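You operate a simulated robot arm through the tools that you are given. There is no shell and no other tool. Be economical: measure what you need, move in short steps, check, and stop when the job is done.

The job below is to be done with a simulated robot arm. You get a single attempt, and the scene is never put back.

## Task
Rub the stain off the folded jumper with the laundry stick.
Fine: work on the rubber mat; stick back in its holder; the jumper ends in the wash bowl.

It is judged by the outcome, as a careful person would: the job done as asked, and still so three seconds after it is handed in. It fails if anything else is knocked over, pushed out of place, dropped, spilled or broken.

## Robot
A 7-joint arm with a two-finger parallel gripper, fixed in place. Base frame: the origin is at the foot of the arm, x ahead of it, y to its left, z up; the work surface is at about z = 900. Units: mm, degrees, N and s.
With the tool pointing down near the work surface it reaches from about 300 to 680 mm from the base axis. Its first joint turns from -66.0 to 66.0 degrees. Payload 1.57 kg.
The tool frame sits at the grasp point between the pads (the TCP): z along the fingers, y along the line on which they close. The tips reach 30 mm beyond it. The gripper opens to 110 mm. The fingers are 24 mm wide and 12 mm thick; the gripper's body (48 by 112 mm) begins 78 mm behind the TCP.
Orientation is told as [roll, pitch, yaw] about the base's x, y, z axes, in that order, counted from this pose: with the fingers straight down and closing along the base's y, the tool's x points along the base's -x, its y along +y and its z along -z.

## Interface
- The arm moves only by the tool nudge_tool. Its argument "motion" is a list of rows, each an object of numbers (a shift or turn left out is 0, a gripper value left out holds the last): "tx", "ty", "tz": the shift along the tool's x, y, z in units of 500 mm (1.0 is 500 mm); "ax", "ay", "az": the turn, a rotation vector about the tool's x, y, z in units of 90 degrees (1.0 is 90 degrees). In form: [{"tx": .., "ty": .., "tz": .., "ax": .., "ay": .., "az": ..}, ...]. A call has 1 to 10 rows; each row is the pose to reach, as a shift and turn from the pose commanded when the call began, along the tool's axes at that moment. "grip" is the finger opening in mm, from 0 to 110, set as the call begins (left out, the last holds). A call with a number of a shift or a turn outside -1 to 1 is refused whole. A row lasts 0.2 s, in which the tool goes at most 50 mm and 8.6 degrees; a call with a longer step from one row to the next is refused whole, and so is a gripper value outside its range. Where a pose cannot be reached the arm comes as near as it can. A force on the tool above 50 N (or 10 N above the force at the start of the call, whichever is more), or a blocked arm, ends the call early, and 0.2 s more pass. Each finger travels about 108 mm/s and halts on what it meets, pressing with about 24 N; the grip force reading is that of the motor and also rises with nothing between the fingers. The clock runs only during rows and for 0.2 s after the last one: add rows that repeat a pose to give the fingers time. The reply holds the time, the measured pose of the TCP, the force on the tool along the base axes, the opening and the grip force, in the units named above and with some noise, and new pictures: "show" is both (left out), scene, wrist or none.
- Cameras (640 x 400 px; columns grow to the right, rows downward): "scene" is fixed at [172.9, -406.5, 1393.6]; the picture's right is [0.64, -0.77, 0.00], its down [-0.52, -0.44, -0.73] and it looks along [0.56, 0.47, -0.68] (base axes); focal length 214 px, centre (320, 200). "wrist" rides on the gripper at [70, 16, -141] in the tool frame; the picture's right is [-0.23, 0.97, 0.00], its down [-0.85, -0.20, -0.48] and it looks along [-0.47, -0.11, 0.88] (tool axes); focal length 222 px, centre (320, 200). There is no depth. A picture from a camera that has moved, and an enlarged one, comes with that camera's place and axes in the base frame and with its lens.
- zoom(camera, box): a new picture of the part [left, top, right, bottom] of that camera's present view, enlarged. The clock stands still meanwhile.
- finish_job(): hands the job in; it is judged then, once.

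Go step by step. Nothing tells you positions but the pictures and the camera data: compare them with the known pose of the tool, close in by small moves and look again before you grip or let go. The budget is 120 turns and 200 pictures, counting those below and the enlarged ones. Unless the task says otherwise, let go and move clear before handing in, and close with one line.

The tools are called after "Emit:" by a JSON object that holds its "name" and its "arguments". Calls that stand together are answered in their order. nudge_tool: Moves the arm, as the interface text tells. Its arguments: {"type":"object","properties":{"motion":{"type":"array","items":{"type":"object","properties":{"tx":{"type":"number"},"ty":{"type":"number"},"tz":{"type":"number"},"ax":{"type":"number"},"ay":{"type":"number"},"az":{"type":"number"}}}},"grip":{"type":"number"},"show":{"type":"string","enum":["both","scene","wrist","none"]}},"required":["motion"]} The other tools are called the same way: zoom (camera, box) takes an enlarged picture of a part of a camera's view; finish_job () hands the job in.

At the start:

```text
clock: 0.0
position: [354.3, 68.2, 1302.5]
ee_rot: [0.1, 0.1, 0.0]
contact_force: [0.4, -0.3, -1.0]
grip_width: 110.0
gripper_force: 0.1
```

scene: 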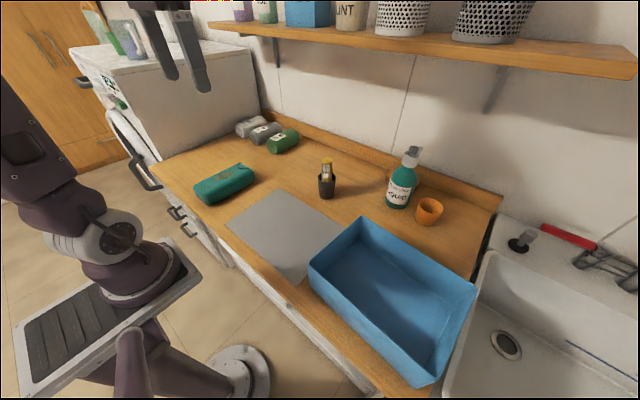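
wrist: 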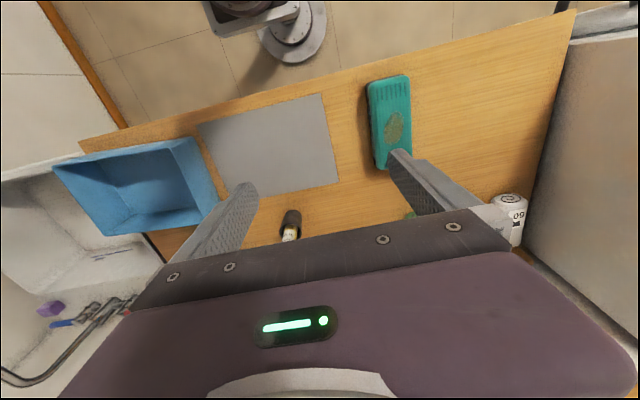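

I see a teal folded jumper with a stain left of a grey mat, a dark holder with a stick behind the mat, and a blue wash bowl to the right. I'll enlarge these to measure them.

Emit:
{"name": "zoom", "arguments": {"camera": "scene", "box": [180, 110, 360, 222]}}

Emit:
{"name": "zoom", "arguments": {"camera": "scene", "box": [220, 140, 500, 390]}}

Emit:
{"name": "zoom", "arguments": {"camera": "wrist", "box": [180, 50, 440, 250]}}

```text
3.56 times, centred on (270, 166) of scene
camera zoom: at [172.9, -406.5, 1393.6], right [0.64, -0.77, 0.0], down [-0.52, -0.44, -0.73], along [0.56, 0.47, -0.68], focal length 763 px, centre (498, 321)
```

zoom: 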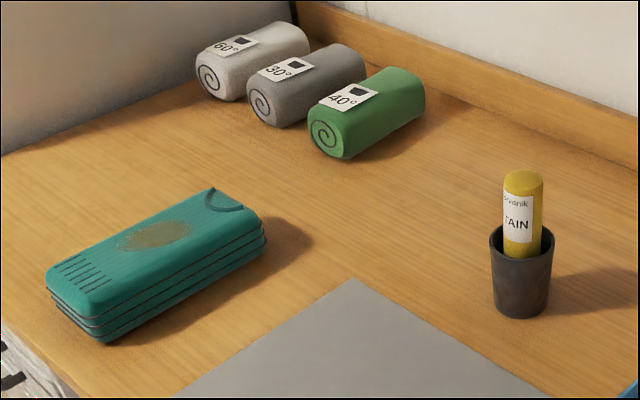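

```text
1.60 times, centred on (360, 265) of scene
camera zoom: at [172.9, -406.5, 1393.6], right [0.64, -0.77, 0.0], down [-0.52, -0.44, -0.73], along [0.56, 0.47, -0.68], focal length 343 px, centre (256, 96)
```

zoom: 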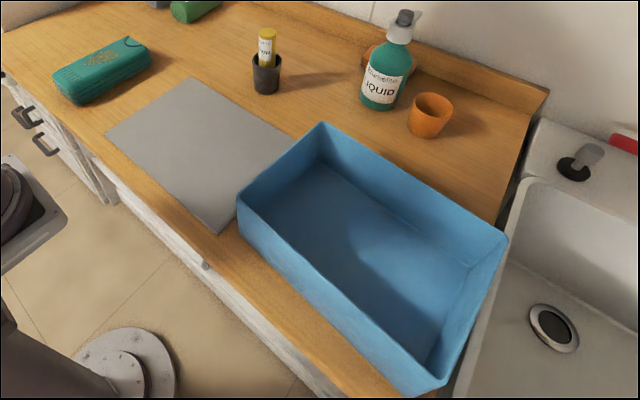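

```text
2.00 times, centred on (310, 150) of wrist
camera zoom: at [285.1, 84.2, 1443.4], right [0.23, 0.97, 0.0], down [0.85, -0.2, 0.48], along [0.47, -0.11, -0.88], focal length 444 px, centre (340, 300)
```

zoom: 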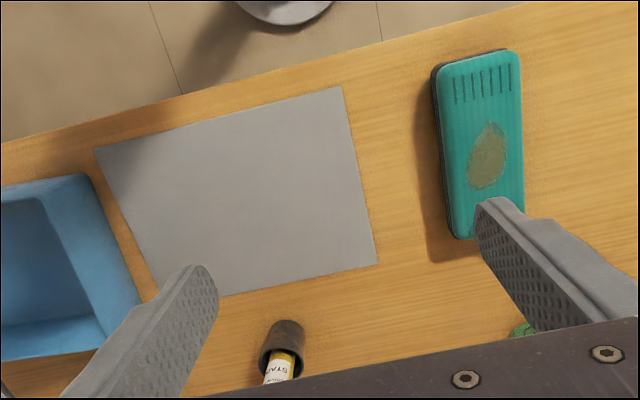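

The mat spans roughly x 315–533, y −217…80. The jumper is about 180×80×42 mm, centred near (408, 215), the stick is near (612, −65), and the bowl is around (415, −378). I'll go above the jumper first.

Emit:
{"name": "nudge_tool", "arguments": {"motion": [{"tx": -0.0135, "ty": 0.037, "tz": 0.06}, {"tx": -0.027, "ty": 0.074, "tz": 0.12}, {"tx": -0.041, "ty": 0.11, "tz": 0.18}, {"tx": -0.054, "ty": 0.147, "tz": 0.24}, {"tx": -0.068, "ty": 0.184, "tz": 0.3}, {"tx": -0.081, "ty": 0.22, "tz": 0.36}, {"tx": -0.095, "ty": 0.257, "tz": 0.42}, {"tx": -0.108, "ty": 0.294, "tz": 0.48}, {"tx": -0.108, "ty": 0.294, "tz": 0.48}], "grip": 110}}

```text
clock: 2.0
position: [408.4, 214.4, 1062.3]
ee_rot: [0.0, 0.0, 0.1]
contact_force: [-0.2, -0.4, -0.1]
grip_width: 109.9
gripper_force: 0.1
camera wrist: at [339.8, 230.3, 1202.9], right [0.23, 0.97, 0.0], down [0.85, -0.2, 0.48], along [0.47, -0.11, -0.88], focal length 222 px, centre (320, 200)
```

scene: 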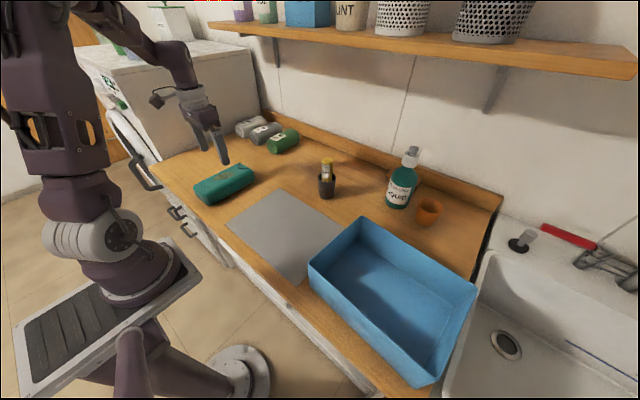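
wrist: 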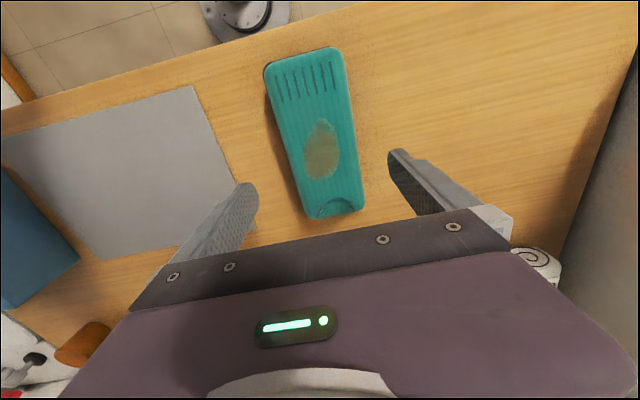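

The jumper's centre measures about (411, 213), with roughly 15 mm of clearance on each side. I'll descend around it to just above the table.

Emit:
{"name": "nudge_tool", "arguments": {"motion": [{"tx": -0.005, "ty": -0.003, "tz": 0.05}, {"tx": -0.005, "ty": -0.003, "tz": 0.1}, {"tx": -0.005, "ty": -0.003, "tz": 0.15}, {"tx": -0.005, "ty": -0.003, "tz": 0.2}, {"tx": -0.005, "ty": -0.003, "tz": 0.225}, {"tx": -0.005, "ty": -0.003, "tz": 0.245}, {"tx": -0.005, "ty": -0.003, "tz": 0.245}]}}

```text
clock: 3.6
position: [411.5, 213.8, 939.2]
ee_rot: [0.1, 0.0, -0.1]
contact_force: [-0.3, -0.2, -0.1]
grip_width: 109.8
gripper_force: 0.1
camera wrist: at [341.7, 229.3, 1080.8], right [0.23, 0.97, 0.0], down [0.86, -0.2, 0.48], along [0.47, -0.11, -0.88], focal length 222 px, centre (320, 200)
```

scene: 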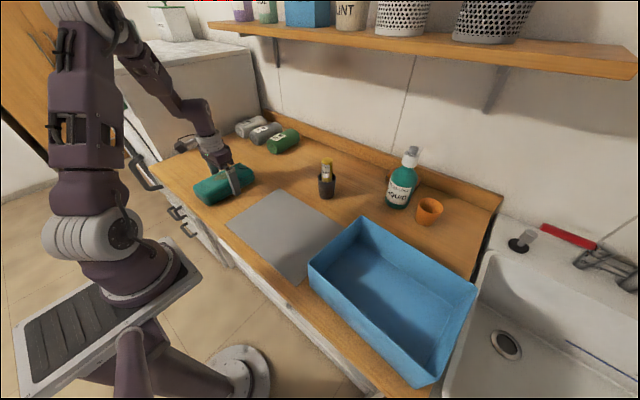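
wrist: 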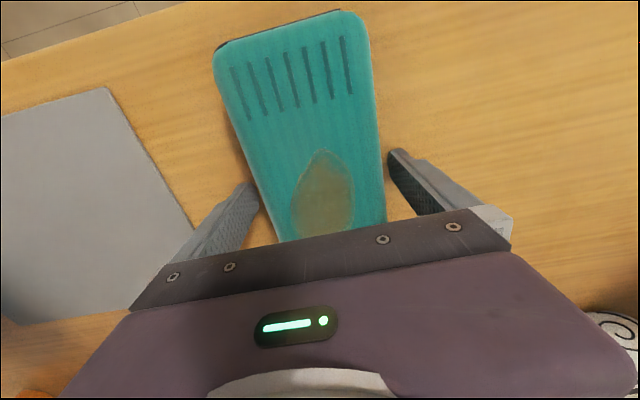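

The fingers straddle the jumper, so I'll close on it and lift slightly.

Emit:
{"name": "nudge_tool", "arguments": {"motion": [{}, {}, {}, {}], "grip": 55, "show": "none"}}

Emit:
{"name": "nudge_tool", "arguments": {"motion": [{"tz": -0.04}, {"tz": -0.08}, {"tz": -0.12}, {"tz": -0.12}]}}

```text
clock: 4.6
position: [411.2, 213.8, 939.2]
ee_rot: [0.1, 0.0, -0.1]
contact_force: [-0.4, -0.3, -1.0]
grip_width: 84.0
gripper_force: 23.8
```

```text
clock: 5.6
position: [411.7, 214.0, 998.5]
ee_rot: [0.0, 0.0, -0.1]
contact_force: [-0.4, 0.5, -3.1]
grip_width: 83.7
gripper_force: 23.9
camera wrist: at [341.4, 229.6, 1140.9], right [0.23, 0.97, 0.0], down [0.85, -0.2, 0.48], along [0.47, -0.11, -0.88], focal length 222 px, centre (320, 200)
```

scene: 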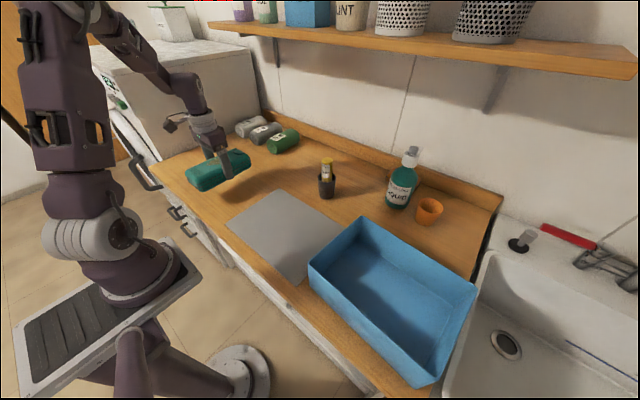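
wrist: 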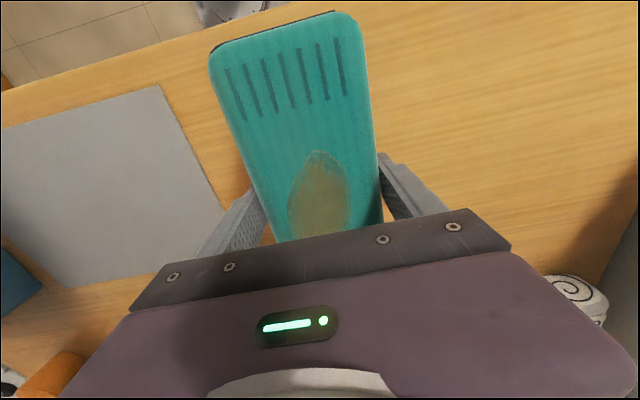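

The jumper is held. I'll carry it over the mat to about (420, −45).

Emit:
{"name": "nudge_tool", "arguments": {"motion": [{"tx": -0.002, "ty": -0.06}, {"tx": -0.004, "ty": -0.13}, {"tx": -0.006, "ty": -0.2}, {"tx": -0.008, "ty": -0.27}, {"tx": -0.01, "ty": -0.34}, {"tx": -0.012, "ty": -0.41}, {"tx": -0.014, "ty": -0.47}, {"tx": -0.016, "ty": -0.518}, {"tx": -0.016, "ty": -0.518}]}}

```text
clock: 7.6
position: [418.1, -44.7, 999.5]
ee_rot: [0.0, 0.0, 0.0]
contact_force: [0.4, 0.5, -2.6]
grip_width: 83.8
gripper_force: 23.9
camera wrist: at [348.8, -29.5, 1140.3], right [0.23, 0.97, 0.0], down [0.85, -0.2, 0.48], along [0.47, -0.11, -0.88], focal length 222 px, centre (320, 200)
```

scene: 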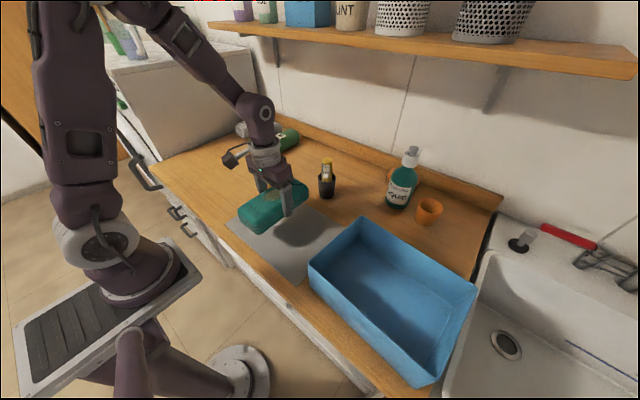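
wrist: 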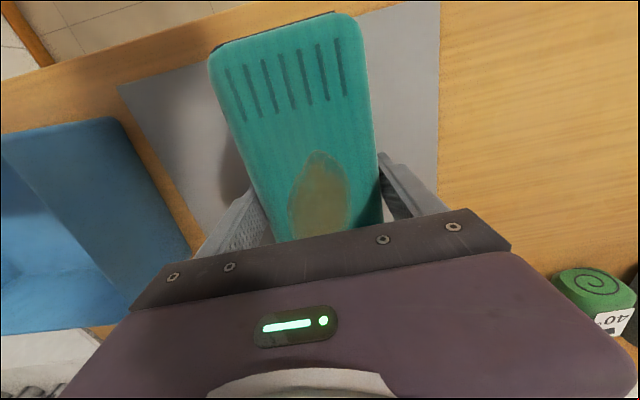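

It is over the mat, so I'll lower it.

Emit:
{"name": "nudge_tool", "arguments": {"motion": [{"tz": 0.04}, {"tz": 0.08}, {"tz": 0.1}, {"tz": 0.108}, {"tz": 0.112}, {"tz": 0.114}, {"tz": 0.114}]}}

```text
clock: 9.2
position: [418.8, -44.6, 942.9]
ee_rot: [0.0, -0.2, 0.0]
contact_force: [-3.5, 2.2, 38.3]
grip_width: 84.3
gripper_force: 24.2
camera wrist: at [349.4, -29.4, 1084.1], right [0.23, 0.97, 0.0], down [0.85, -0.2, 0.48], along [0.47, -0.11, -0.88], focal length 222 px, centre (320, 200)
```

scene: 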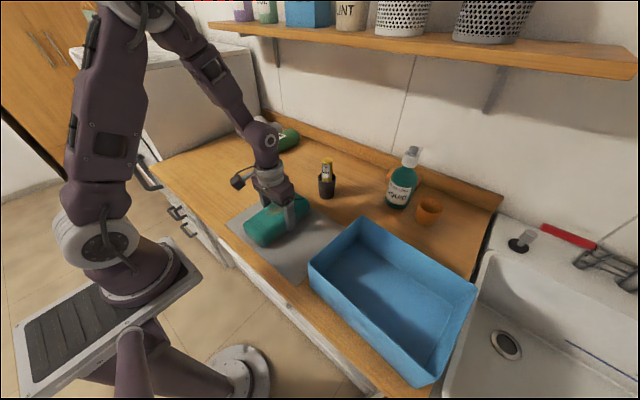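
wrist: 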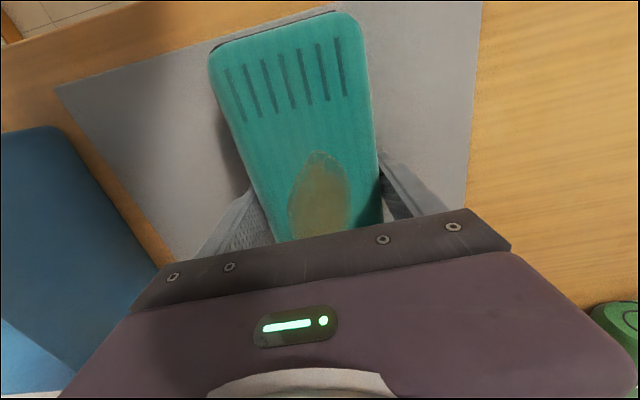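

It is in contact with the mat at about 38 N. I'll ease up 1.5 mm, open, and rise.

Emit:
{"name": "nudge_tool", "arguments": {"motion": [{"tz": -0.003}, {"tz": -0.003}], "show": "none"}}

Emit:
{"name": "nudge_tool", "arguments": {"motion": [{}, {}, {}], "grip": 110, "show": "none"}}

Emit:
{"name": "nudge_tool", "arguments": {"motion": [{"tz": -0.05}, {"tz": -0.12}, {"tz": -0.2}, {"tz": -0.28}, {"tz": -0.36}, {"tz": -0.44}, {"tz": -0.44}]}}

```text
clock: 9.8
position: [417.7, -44.5, 942.8]
ee_rot: [-0.1, 0.3, 0.0]
contact_force: [0.5, 0.3, -3.0]
grip_width: 84.0
gripper_force: 23.9
```

```text
clock: 10.6
position: [418.8, -46.1, 942.4]
ee_rot: [-0.1, 0.0, 0.0]
contact_force: [0.0, -0.2, 0.0]
grip_width: 109.9
gripper_force: 0.1
```

```text
clock: 12.2
position: [419.5, -44.6, 1163.3]
ee_rot: [0.0, -0.1, -0.1]
contact_force: [0.5, -0.7, 0.1]
grip_width: 110.2
gripper_force: 0.2
camera wrist: at [349.3, -29.1, 1305.4], right [0.23, 0.97, 0.0], down [0.85, -0.2, 0.48], along [0.47, -0.11, -0.88], focal length 222 px, centre (320, 200)
```

scene: 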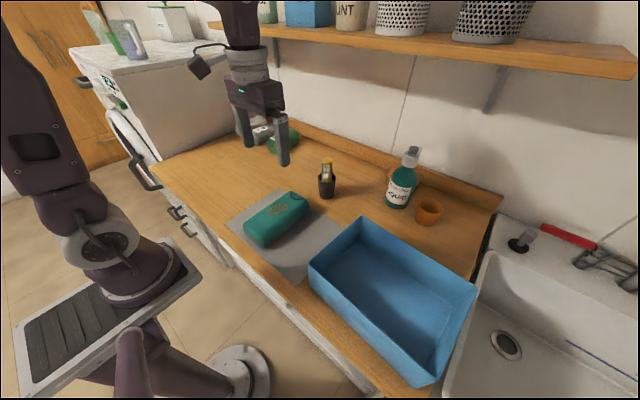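
wrist: 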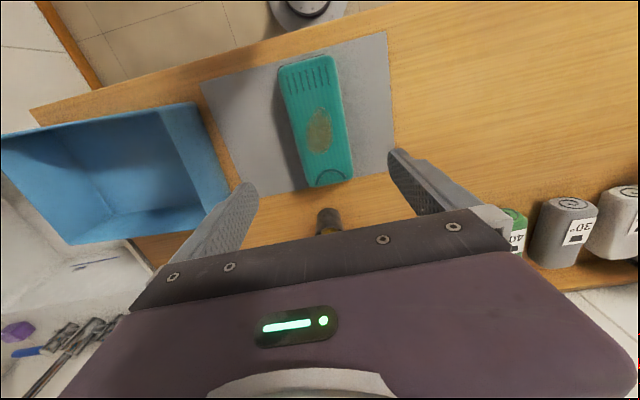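

The jumper sits on the mat. Next I'll look closely at the holder before moving to it.

Emit:
{"name": "zoom", "arguments": {"camera": "wrist", "box": [270, 150, 390, 240]}}

Emit:
{"name": "zoom", "arguments": {"camera": "scene", "box": [280, 145, 376, 205]}}

```text
4.44 times, centred on (330, 195) of wrist
camera zoom: at [349.3, -29.1, 1305.4], right [0.23, 0.97, 0.0], down [0.85, -0.2, 0.48], along [0.47, -0.11, -0.88], focal length 987 px, centre (276, 222)
```

zoom: 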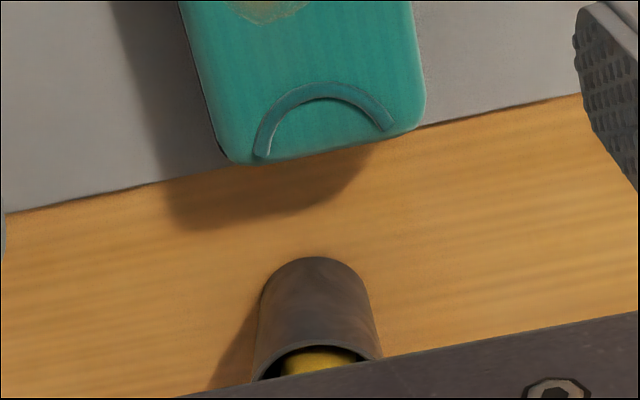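

```text
6.67 times, centred on (328, 175) of scene
camera zoom: at [172.9, -406.5, 1393.6], right [0.64, -0.77, 0.0], down [-0.52, -0.44, -0.73], along [0.56, 0.47, -0.68], focal length 1430 px, centre (267, 367)
```

zoom: 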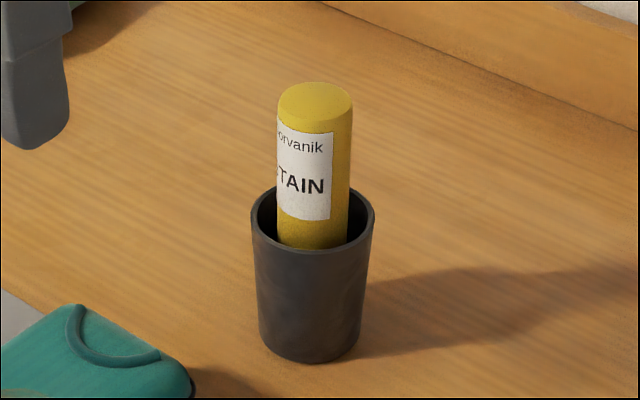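

The stick stands near (611, −66) with its top at z≈1040, and the rim is at about 975. I'll hover above it and check alignment.

Emit:
{"name": "nudge_tool", "arguments": {"motion": [{"tx": -0.08, "ty": -0.01}, {"tx": -0.16, "ty": -0.02}, {"tx": -0.24, "ty": -0.03}, {"tx": -0.32, "ty": -0.04}, {"tx": -0.383, "ty": -0.043}, {"tx": -0.383, "ty": -0.043, "tz": 0.08}, {"tx": -0.383, "ty": -0.043, "tz": 0.08}]}}

```text
clock: 13.8
position: [610.4, -66.6, 1121.3]
ee_rot: [0.0, 0.1, -0.1]
contact_force: [-0.3, 0.1, -0.4]
grip_width: 110.1
gripper_force: 0.1
camera wrist: at [541.2, -51.4, 1264.0], right [0.23, 0.97, 0.0], down [0.86, -0.2, 0.48], along [0.47, -0.11, -0.88], focal length 222 px, centre (320, 200)
```

scene: 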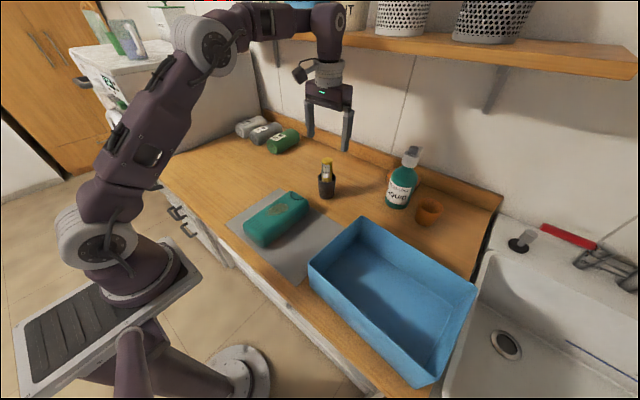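
wrist: 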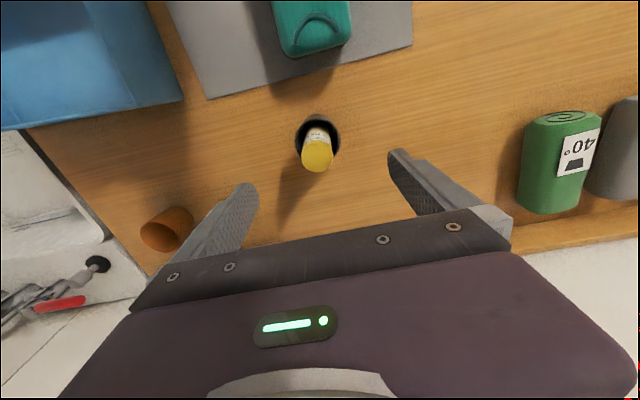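

Alignment is good, apart from a shift of about 3 mm in y. I'll descend with the pads around the exposed part, keeping the tips above the rim.

Emit:
{"name": "nudge_tool", "arguments": {"motion": [{"ty": -0.007, "tz": 0.05}, {"ty": -0.007, "tz": 0.1}, {"ty": -0.007, "tz": 0.15}, {"ty": -0.007, "tz": 0.19}, {"ty": -0.007, "tz": 0.214}, {"ty": -0.007, "tz": 0.214}]}}

Emit:
{"name": "zoom", "arguments": {"camera": "scene", "box": [280, 145, 376, 205]}}

```text
clock: 15.2
position: [610.5, -70.2, 1015.2]
ee_rot: [0.0, 0.0, 0.0]
contact_force: [-0.5, 0.7, -0.6]
grip_width: 110.2
gripper_force: 0.0
camera wrist: at [541.4, -55.0, 1157.8], right [0.23, 0.97, 0.0], down [0.85, -0.2, 0.48], along [0.47, -0.11, -0.88], focal length 222 px, centre (320, 200)
```

scene: 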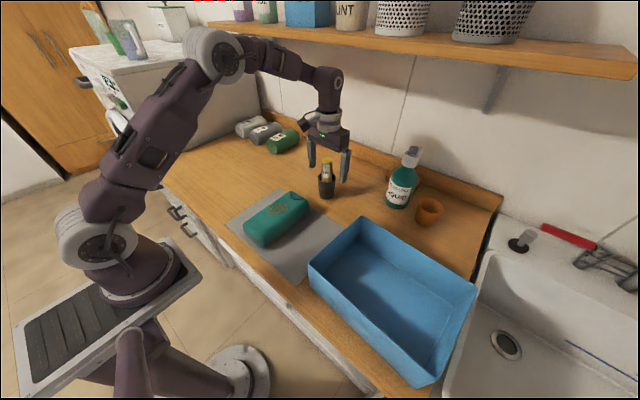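
wrist: 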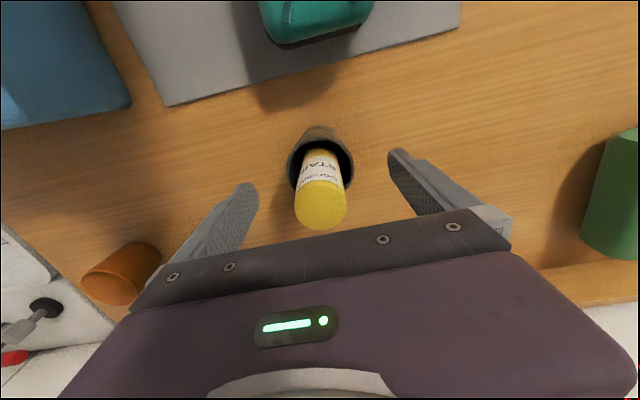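

```text
6.67 times, centred on (328, 175) of scene
camera zoom: at [172.9, -406.5, 1393.6], right [0.64, -0.77, 0.0], down [-0.52, -0.44, -0.73], along [0.56, 0.47, -0.68], focal length 1430 px, centre (267, 367)
```

zoom: 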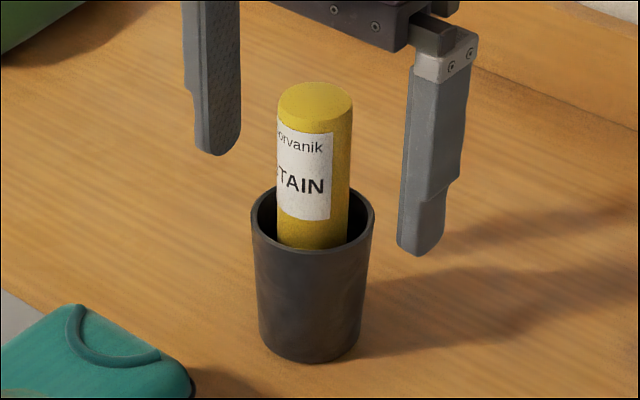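

The fingers are centred on the stick with the tips just above the rim. I'll close.

Emit:
{"name": "nudge_tool", "arguments": {"motion": [{}, {}, {}, {}, {}], "grip": 20, "show": "none"}}

Emit:
{"name": "zoom", "arguments": {"camera": "scene", "box": [280, 145, 376, 205]}}

```text
clock: 16.4
position: [610.9, -70.7, 1016.1]
ee_rot: [0.0, 0.0, 0.0]
contact_force: [0.3, -0.1, -0.3]
grip_width: 32.7
gripper_force: 24.0
```

```text
6.67 times, centred on (328, 175) of scene
camera zoom: at [172.9, -406.5, 1393.6], right [0.64, -0.77, 0.0], down [-0.52, -0.44, -0.73], along [0.56, 0.47, -0.68], focal length 1430 px, centre (267, 367)
```

zoom: 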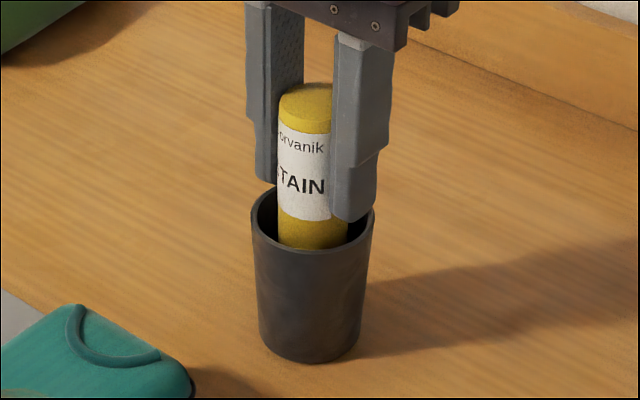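

I have the stick, at 32.7 mm. I'll lift it straight up out of the holder.

Emit:
{"name": "nudge_tool", "arguments": {"motion": [{"tz": -0.04}, {"tz": -0.09}, {"tz": -0.15}, {"tz": -0.21}, {"tz": -0.27}, {"tz": -0.27}]}}

Emit:
{"name": "zoom", "arguments": {"camera": "scene", "box": [270, 100, 398, 205]}}

```text
clock: 17.8
position: [610.2, -71.3, 1150.8]
ee_rot: [0.0, 0.0, 0.1]
contact_force: [0.2, 0.1, -0.6]
grip_width: 32.7
gripper_force: 23.7
camera wrist: at [540.7, -55.1, 1293.5], right [0.23, 0.97, 0.0], down [0.85, -0.2, 0.48], along [0.47, -0.11, -0.88], focal length 222 px, centre (320, 200)
```

scene: 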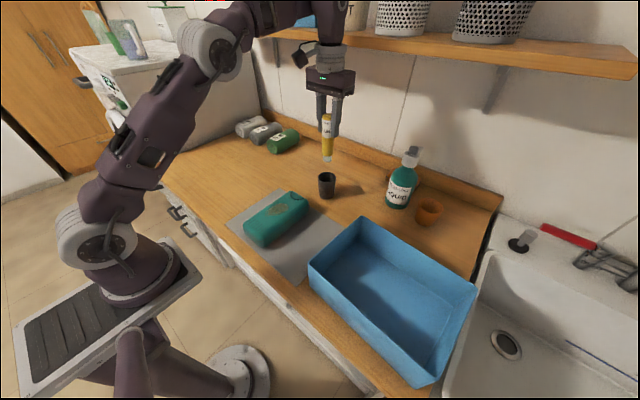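
wrist: 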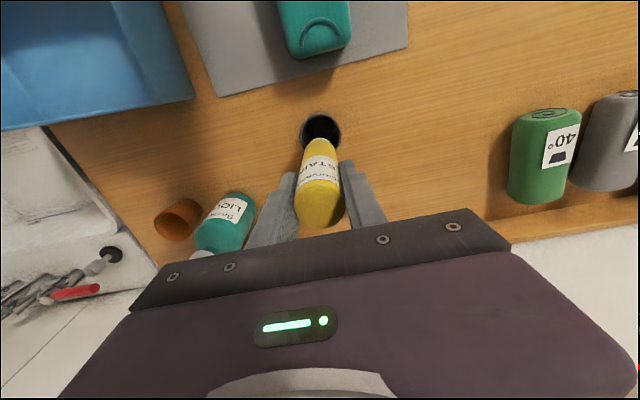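

```text
3.81 times, centred on (334, 152) of scene
camera zoom: at [172.9, -406.5, 1393.6], right [0.64, -0.77, 0.0], down [-0.52, -0.44, -0.73], along [0.56, 0.47, -0.68], focal length 817 px, centre (267, 381)
```

zoom: 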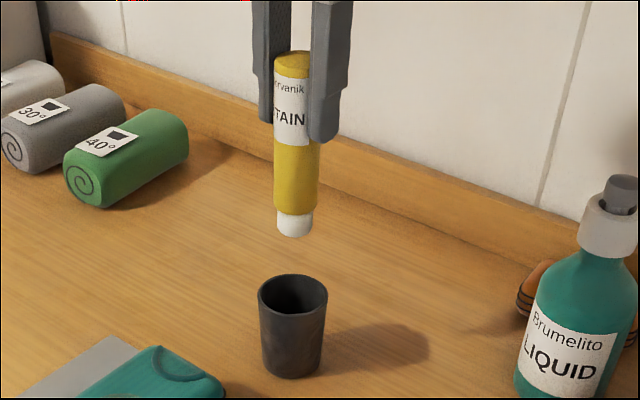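

The white rubbing tip is at the lower end, about 111 mm below the TCP. Now I'll locate the stain precisely.

Emit:
{"name": "zoom", "arguments": {"camera": "scene", "box": [225, 170, 353, 250]}}

Emit:
{"name": "nudge_tool", "arguments": {"motion": [{"tx": 0.08, "ty": 0.01}, {"tx": 0.16, "ty": 0.02}, {"tx": 0.24, "ty": 0.03}, {"tx": 0.32, "ty": 0.04}, {"tx": 0.36, "ty": 0.05}, {"tx": 0.37, "ty": 0.05}, {"tx": 0.37, "ty": 0.05}]}}

```text
5.00 times, centred on (289, 210) of scene
camera zoom: at [172.9, -406.5, 1393.6], right [0.64, -0.77, 0.0], down [-0.52, -0.44, -0.73], along [0.56, 0.47, -0.68], focal length 1072 px, centre (475, 150)
```

zoom: 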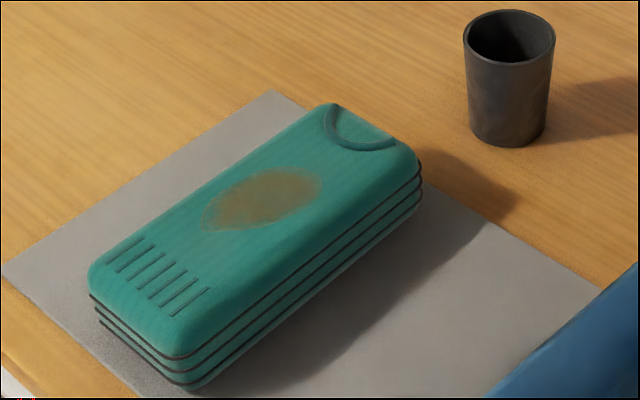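

```text
clock: 19.4
position: [425.6, -43.3, 1152.7]
ee_rot: [0.0, 0.1, -0.1]
contact_force: [0.2, 0.3, -0.5]
grip_width: 33.0
gripper_force: 23.6
camera wrist: at [355.8, -29.4, 1293.4], right [0.23, 0.97, 0.0], down [0.85, -0.2, 0.48], along [0.47, -0.11, -0.88], focal length 222 px, centre (320, 200)
```

scene: 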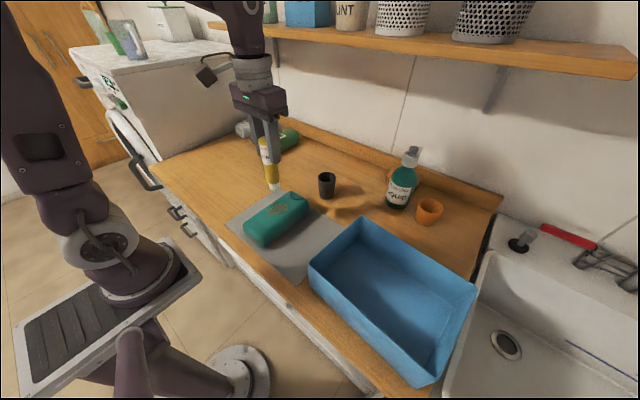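
wrist: 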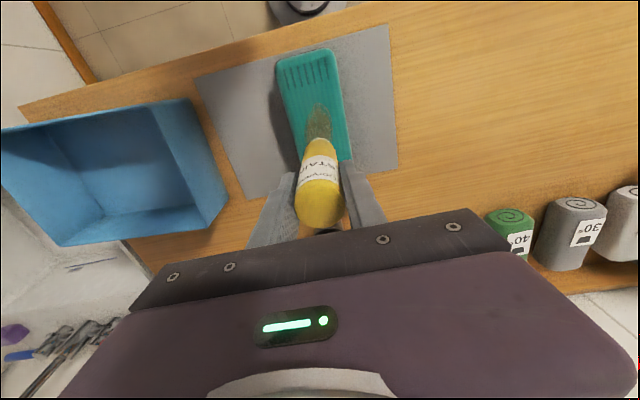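

The stain is at about (420, −46), spanning x 387–454. I'll lower the tip to just above it and check.

Emit:
{"name": "nudge_tool", "arguments": {"motion": [{"tx": 0.011, "ty": -0.005, "tz": 0.05}, {"tx": 0.011, "ty": -0.005, "tz": 0.1}, {"tx": 0.011, "ty": -0.005, "tz": 0.15}, {"tx": 0.011, "ty": -0.005, "tz": 0.15}]}}

Emit:
{"name": "zoom", "arguments": {"camera": "scene", "box": [225, 170, 353, 250]}}

Emit:
{"name": "zoom", "arguments": {"camera": "wrist", "box": [250, 50, 410, 210]}}

```text
clock: 20.4
position: [419.4, -48.7, 1077.2]
ee_rot: [0.0, 0.1, 0.0]
contact_force: [0.4, -0.1, -0.3]
grip_width: 33.0
gripper_force: 23.5
camera wrist: at [350.9, -31.6, 1218.7], right [0.23, 0.97, 0.0], down [0.85, -0.2, 0.48], along [0.47, -0.11, -0.88], focal length 222 px, centre (320, 200)
```

scene: 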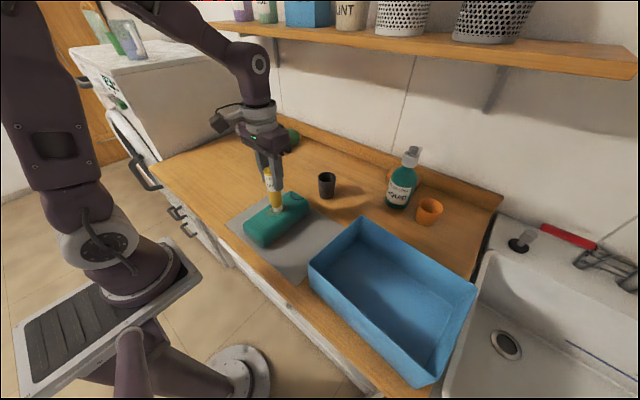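
wrist: 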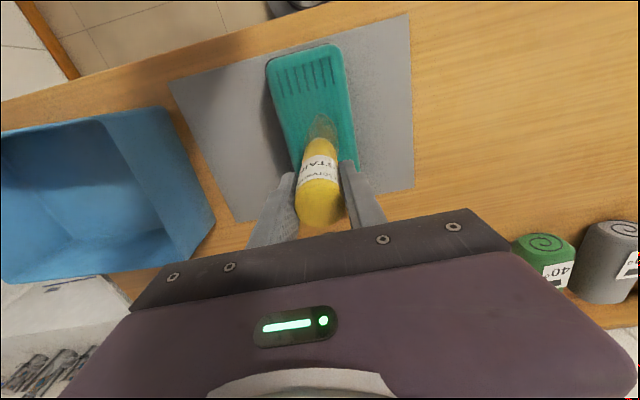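

```text
5.00 times, centred on (289, 210) of scene
camera zoom: at [172.9, -406.5, 1393.6], right [0.64, -0.77, 0.0], down [-0.52, -0.44, -0.73], along [0.56, 0.47, -0.68], focal length 1072 px, centre (475, 150)
```

zoom: 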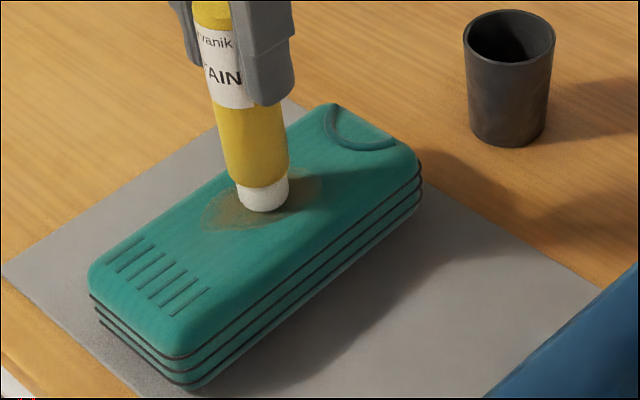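

```text
2.50 times, centred on (330, 130) of wrist
camera zoom: at [350.9, -31.6, 1218.7], right [0.23, 0.97, 0.0], down [0.85, -0.2, 0.48], along [0.47, -0.11, -0.88], focal length 555 px, centre (295, 375)
```

zoom: 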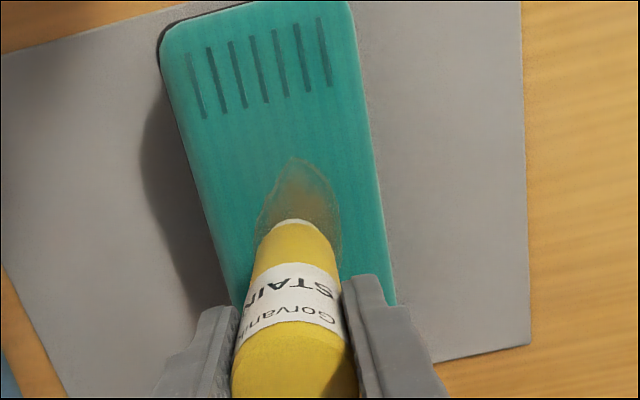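

The tip hovers over the stain. I'll lower it in small steps to find contact.

Emit:
{"name": "nudge_tool", "arguments": {"motion": [{"tz": 0.006}, {"tz": 0.012}, {"tz": 0.016}, {"tz": 0.016}], "show": "none"}}

Emit:
{"name": "zoom", "arguments": {"camera": "scene", "box": [225, 170, 353, 250]}}

```text
clock: 21.4
position: [419.6, -47.5, 1069.5]
ee_rot: [0.0, -0.2, 0.1]
contact_force: [3.3, 3.0, 18.3]
grip_width: 33.0
gripper_force: 23.8
```

```text
5.00 times, centred on (289, 210) of scene
camera zoom: at [172.7, -406.4, 1393.6], right [0.64, -0.77, 0.0], down [-0.52, -0.44, -0.73], along [0.56, 0.47, -0.68], focal length 1072 px, centre (475, 150)
```

zoom: 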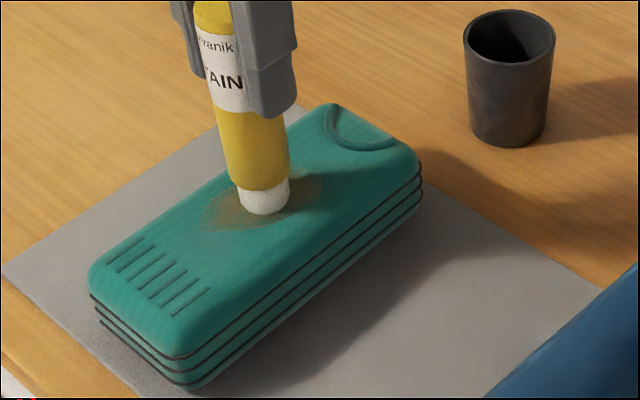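

Contact is at TCP z≈1070 with about 18 N. I'll ease slightly and do a first stroke along the stain's length.

Emit:
{"name": "nudge_tool", "arguments": {"motion": [{"tx": 0.02, "ty": 0.002, "tz": -0.001}, {"tx": 0.04, "ty": 0.004, "tz": -0.001}, {"tx": 0.054, "ty": 0.004, "tz": -0.001}, {"tx": 0.03, "ty": 0.004, "tz": -0.001}, {"tx": 0.006, "ty": 0.004, "tz": -0.001}, {"tx": -0.02, "ty": 0.004, "tz": -0.001}, {"tx": -0.044, "ty": 0.004, "tz": -0.001}, {"tx": -0.06, "ty": 0.004, "tz": -0.001}, {"tx": -0.03, "ty": 0.004, "tz": -0.001}, {"tx": 0.0, "ty": 0.004, "tz": -0.001}], "show": "none"}}

Emit:
{"name": "zoom", "arguments": {"camera": "scene", "box": [225, 170, 353, 250]}}

```text
clock: 23.6
position: [419.5, -46.5, 1070.1]
ee_rot: [-0.1, -0.1, 0.0]
contact_force: [-0.6, 0.0, 0.0]
grip_width: 32.8
gripper_force: 24.1
```

```text
5.00 times, centred on (289, 210) of scene
camera zoom: at [172.9, -406.5, 1393.6], right [0.64, -0.77, 0.0], down [-0.52, -0.44, -0.73], along [0.56, 0.47, -0.68], focal length 1072 px, centre (475, 150)
```

zoom: 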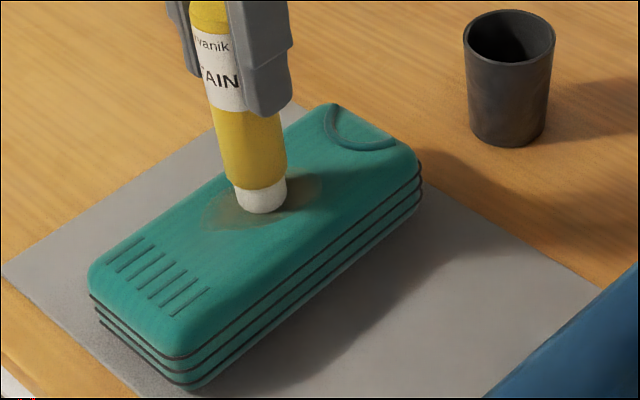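

The stain is fading, and the last part of that stroke had lost contact. I'll press about 1 mm deeper and keep rubbing.

Emit:
{"name": "nudge_tool", "arguments": {"motion": [{"tx": 0.0, "tz": 0.002}, {"tx": 0.028, "tz": 0.002}, {"tx": 0.054, "tz": 0.002}, {"tx": 0.028, "tz": 0.002}, {"tx": 0.0, "tz": 0.002}, {"tx": -0.03, "tz": 0.002}, {"tx": -0.06, "tz": 0.002}, {"tx": -0.03, "tz": 0.002}, {"tx": 0.0, "tz": 0.002}], "show": "none"}}

Emit:
{"name": "zoom", "arguments": {"camera": "scene", "box": [225, 170, 353, 250]}}

```text
clock: 25.6
position: [419.1, -45.6, 1068.6]
ee_rot: [0.0, 0.1, -0.1]
contact_force: [0.3, 0.7, -1.1]
grip_width: 32.8
gripper_force: 24.1
```

```text
5.00 times, centred on (289, 210) of scene
camera zoom: at [172.9, -406.5, 1393.6], right [0.64, -0.77, 0.0], down [-0.52, -0.44, -0.73], along [0.56, 0.47, -0.68], focal length 1072 px, centre (475, 150)
```

zoom: 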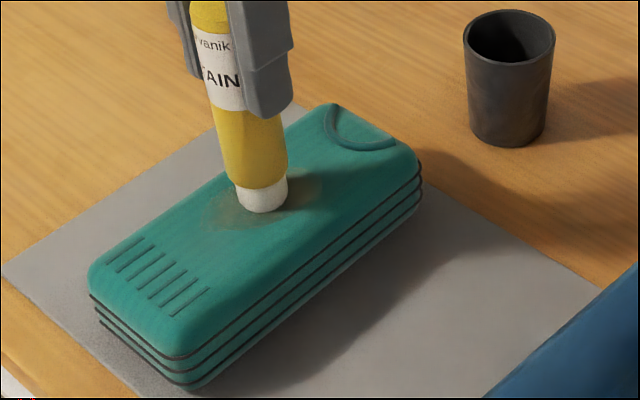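

It keeps fading. I'll press a little more and rub again.

Emit:
{"name": "nudge_tool", "arguments": {"motion": [{"tx": 0.0, "tz": 0.002}, {"tx": 0.028, "tz": 0.002}, {"tx": 0.056, "tz": 0.002}, {"tx": 0.028, "ty": 0.01, "tz": 0.002}, {"tx": 0.0, "ty": 0.01, "tz": 0.002}, {"tx": -0.03, "ty": 0.01, "tz": 0.002}, {"tx": -0.06, "tz": 0.002}, {"tx": -0.03, "ty": -0.01, "tz": 0.002}, {"tx": 0.0, "ty": -0.01, "tz": 0.002}, {"tx": 0.03, "ty": -0.01, "tz": 0.002}], "show": "none"}}

Emit:
{"name": "zoom", "arguments": {"camera": "scene", "box": [225, 170, 353, 250]}}

```text
clock: 27.8
position: [403.4, -51.0, 1066.4]
ee_rot: [-0.1, 0.0, -0.1]
contact_force: [0.0, -0.9, 0.0]
grip_width: 32.9
gripper_force: 23.9
```

```text
5.00 times, centred on (289, 210) of scene
camera zoom: at [172.9, -406.5, 1393.6], right [0.64, -0.77, 0.0], down [-0.52, -0.44, -0.73], along [0.56, 0.47, -0.68], focal length 1072 px, centre (475, 150)
```

zoom: 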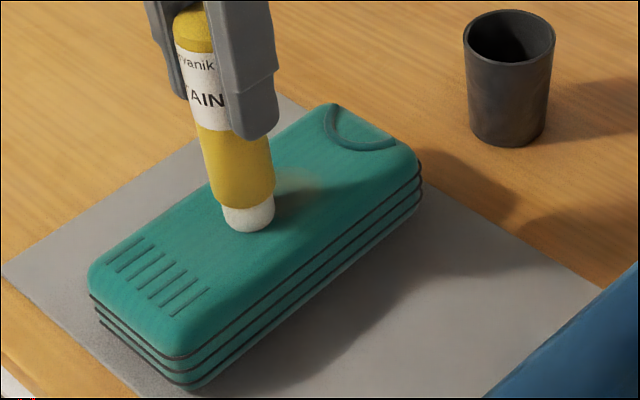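

The stain is nearly gone. I'll lift a bit and look at what remains.

Emit:
{"name": "nudge_tool", "arguments": {"motion": [{"tz": -0.06}, {"tz": -0.12, "tx": 0.08}, {"tz": -0.14, "tx": 0.14}, {"tz": -0.14, "tx": 0.14}], "show": "wrist"}}

Emit:
{"name": "zoom", "arguments": {"camera": "scene", "box": [225, 130, 353, 250]}}

```text
clock: 28.8
position: [334.7, -51.2, 1136.7]
ee_rot: [0.1, 0.0, -0.1]
contact_force: [-0.1, 0.8, -0.8]
grip_width: 33.0
gripper_force: 23.9
camera wrist: at [265.1, -34.6, 1278.6], right [0.23, 0.97, 0.0], down [0.86, -0.2, 0.48], along [0.47, -0.11, -0.88], focal length 222 px, centre (320, 200)
```

wrist: 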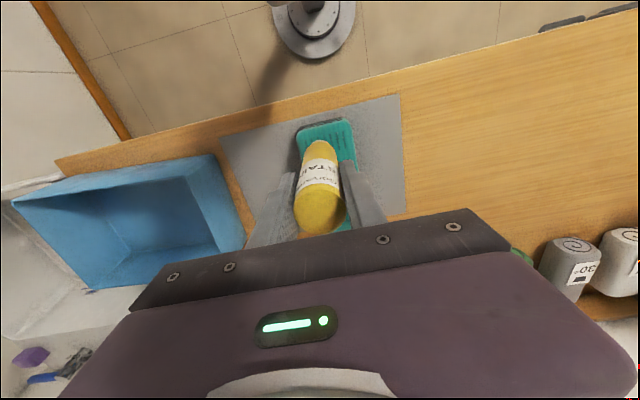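

```text
3.33 times, centred on (289, 190) of scene
camera zoom: at [172.9, -406.5, 1393.6], right [0.64, -0.77, 0.0], down [-0.52, -0.44, -0.73], along [0.56, 0.47, -0.68], focal length 715 px, centre (423, 233)
```

zoom: 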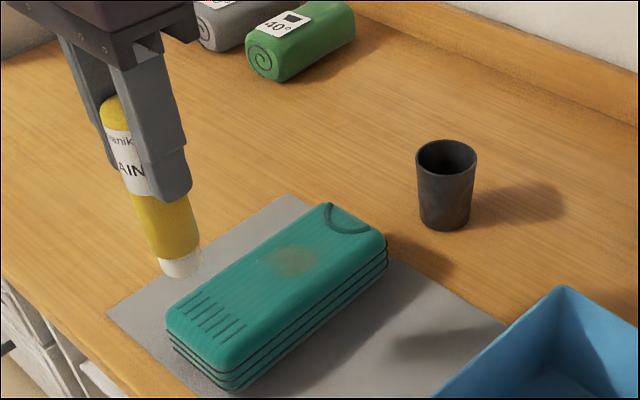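

A faint patch is left near (428, −45). I'll go back and rub that spot.

Emit:
{"name": "nudge_tool", "arguments": {"motion": [{"tx": -0.08, "ty": 0.01}, {"tx": -0.16, "ty": 0.01, "tz": 0.02}, {"tx": -0.187, "ty": 0.01, "tz": 0.08}, {"tx": -0.187, "ty": 0.01, "tz": 0.13}, {"tx": -0.187, "ty": 0.01, "tz": 0.142}, {"tx": -0.22, "ty": 0.01, "tz": 0.142}, {"tx": -0.187, "ty": 0.01, "tz": 0.142}, {"tx": -0.15, "ty": 0.01, "tz": 0.142}, {"tx": -0.187, "ty": 0.01, "tz": 0.143}, {"tx": -0.187, "ty": 0.01, "tz": 0.144}], "show": "none"}}

Emit:
{"name": "zoom", "arguments": {"camera": "scene", "box": [225, 170, 353, 250]}}

```text
clock: 31.0
position: [428.3, -45.6, 1064.1]
ee_rot: [0.0, 0.0, 0.0]
contact_force: [-5.2, 1.8, 11.6]
grip_width: 32.9
gripper_force: 24.1
```

```text
5.00 times, centred on (289, 210) of scene
camera zoom: at [172.6, -406.5, 1393.6], right [0.64, -0.77, 0.0], down [-0.52, -0.44, -0.73], along [0.56, 0.47, -0.68], focal length 1072 px, centre (475, 150)
```

zoom: 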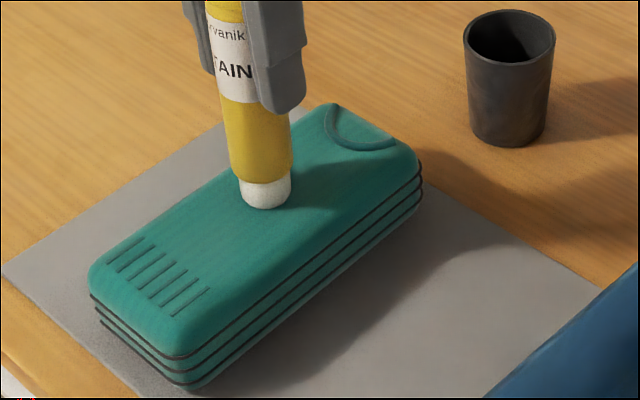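

It looks clean. I'll add a few more strokes around the area to be sure, then lift and look.

Emit:
{"name": "nudge_tool", "arguments": {"motion": [{"tx": -0.025}, {"tx": -0.04, "ty": 0.01}, {"tx": -0.01, "ty": 0.012}, {"tx": 0.025, "ty": 0.01}, {"tx": 0.05, "ty": 0.0}, {"tx": 0.025, "ty": -0.008}, {"tx": 0.0, "ty": -0.008}, {"tx": 0.0, "ty": 0.0}, {"tx": 0.04, "tz": -0.06}, {"tx": 0.12, "tz": -0.1}], "show": "none"}}

Emit:
{"name": "nudge_tool", "arguments": {"motion": [{"tx": 0.08, "tz": -0.04}, {"tx": 0.08, "tz": -0.04}], "show": "none"}}

Emit:
{"name": "zoom", "arguments": {"camera": "scene", "box": [225, 130, 353, 250]}}

```text
clock: 33.2
position: [368.3, -46.2, 1114.4]
ee_rot: [0.0, 0.0, -0.1]
contact_force: [-0.8, -0.4, -0.1]
grip_width: 32.9
gripper_force: 24.0
```

```text
clock: 33.8
position: [329.3, -45.9, 1136.2]
ee_rot: [0.0, -0.1, 0.0]
contact_force: [0.4, 0.3, -0.5]
grip_width: 33.0
gripper_force: 24.7
```

```text
3.33 times, centred on (289, 190) of scene
camera zoom: at [172.9, -406.5, 1393.6], right [0.64, -0.77, 0.0], down [-0.52, -0.44, -0.73], along [0.56, 0.47, -0.68], focal length 715 px, centre (423, 233)
```

zoom: 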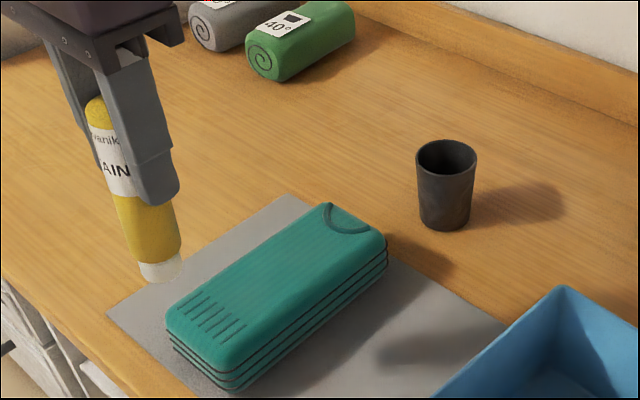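

The stain is gone. Now I'll return the stick and hover over the holder.

Emit:
{"name": "nudge_tool", "arguments": {"motion": [{"tx": -0.07, "ty": -0.006, "tz": -0.02}, {"tx": -0.15, "ty": -0.012, "tz": -0.04}, {"tx": -0.23, "ty": -0.02, "tz": -0.056}, {"tx": -0.31, "ty": -0.028, "tz": -0.056}, {"tx": -0.39, "ty": -0.036, "tz": -0.056}, {"tx": -0.47, "ty": -0.042, "tz": -0.056}, {"tx": -0.53, "ty": -0.049, "tz": -0.056}, {"tx": -0.562, "ty": -0.049, "tz": -0.056}, {"tx": -0.562, "ty": -0.049, "tz": -0.056}], "show": "wrist"}}

Emit:
{"name": "zoom", "arguments": {"camera": "scene", "box": [270, 100, 398, 205]}}

```text
clock: 35.8
position: [609.0, -69.9, 1162.4]
ee_rot: [0.1, 0.1, -0.1]
contact_force: [0.3, 0.6, -0.3]
grip_width: 32.8
gripper_force: 23.7
camera wrist: at [539.6, -54.5, 1304.4], right [0.23, 0.97, 0.0], down [0.86, -0.2, 0.48], along [0.47, -0.11, -0.88], focal length 222 px, centre (320, 200)
```

wrist: 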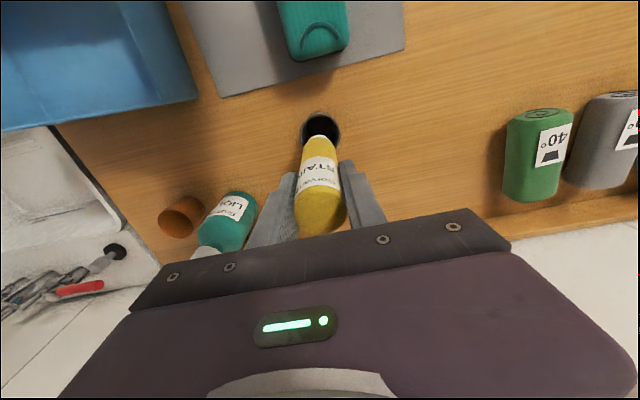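

```text
3.81 times, centred on (334, 152) of scene
camera zoom: at [172.9, -406.5, 1393.6], right [0.64, -0.77, 0.0], down [-0.52, -0.44, -0.73], along [0.56, 0.47, -0.68], focal length 817 px, centre (267, 381)
```

zoom: 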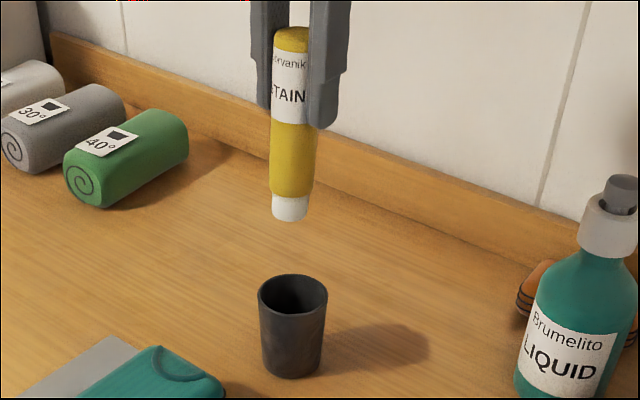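

The tip looks tilted about 4 mm toward the base. I'll shift +3 mm in x and lower partway to check.

Emit:
{"name": "nudge_tool", "arguments": {"motion": [{"tx": -0.007, "tz": 0.05}, {"tx": -0.007, "tz": 0.1}, {"tx": -0.007, "tz": 0.14}, {"tx": -0.007, "tz": 0.14}], "show": "wrist"}}

Emit:
{"name": "zoom", "arguments": {"camera": "scene", "box": [280, 135, 376, 205]}}

Emit:
{"name": "zoom", "arguments": {"camera": "wrist", "box": [270, 90, 390, 210]}}

```text
clock: 36.8
position: [611.3, -69.7, 1091.8]
ee_rot: [0.0, 0.0, 0.0]
contact_force: [0.1, 0.7, -0.1]
grip_width: 32.9
gripper_force: 24.2
camera wrist: at [542.5, -54.6, 1234.2], right [0.23, 0.97, 0.0], down [0.85, -0.2, 0.48], along [0.47, -0.11, -0.88], focal length 222 px, centre (320, 200)
```

wrist: 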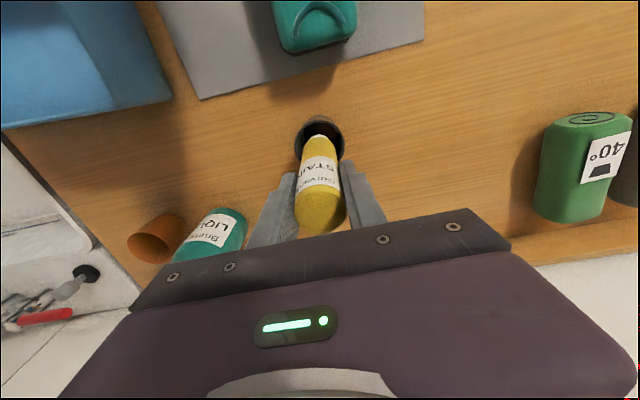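

```text
5.71 times, centred on (328, 170) of scene
camera zoom: at [172.9, -406.5, 1393.6], right [0.64, -0.77, 0.0], down [-0.52, -0.44, -0.73], along [0.56, 0.47, -0.68], focal length 1226 px, centre (274, 371)
```

zoom: 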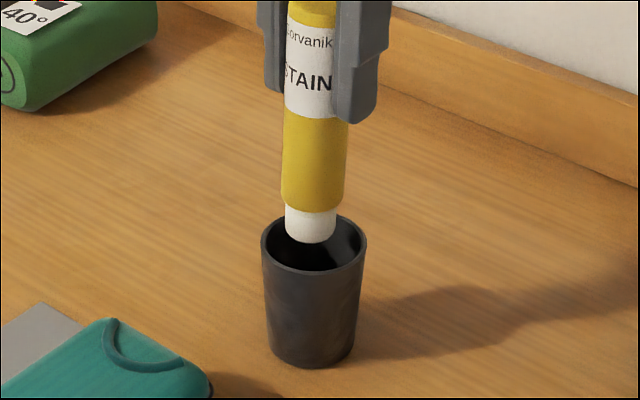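

```text
3.33 times, centred on (330, 150) of wrist
camera zoom: at [542.5, -54.6, 1234.2], right [0.23, 0.97, 0.0], down [0.85, -0.2, 0.48], along [0.47, -0.11, -0.88], focal length 740 px, centre (287, 367)
```

zoom: 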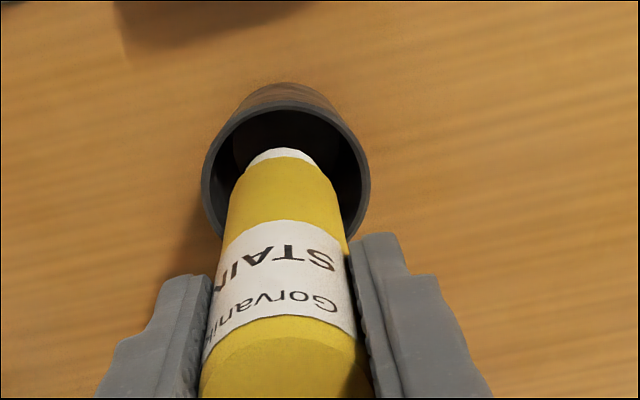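

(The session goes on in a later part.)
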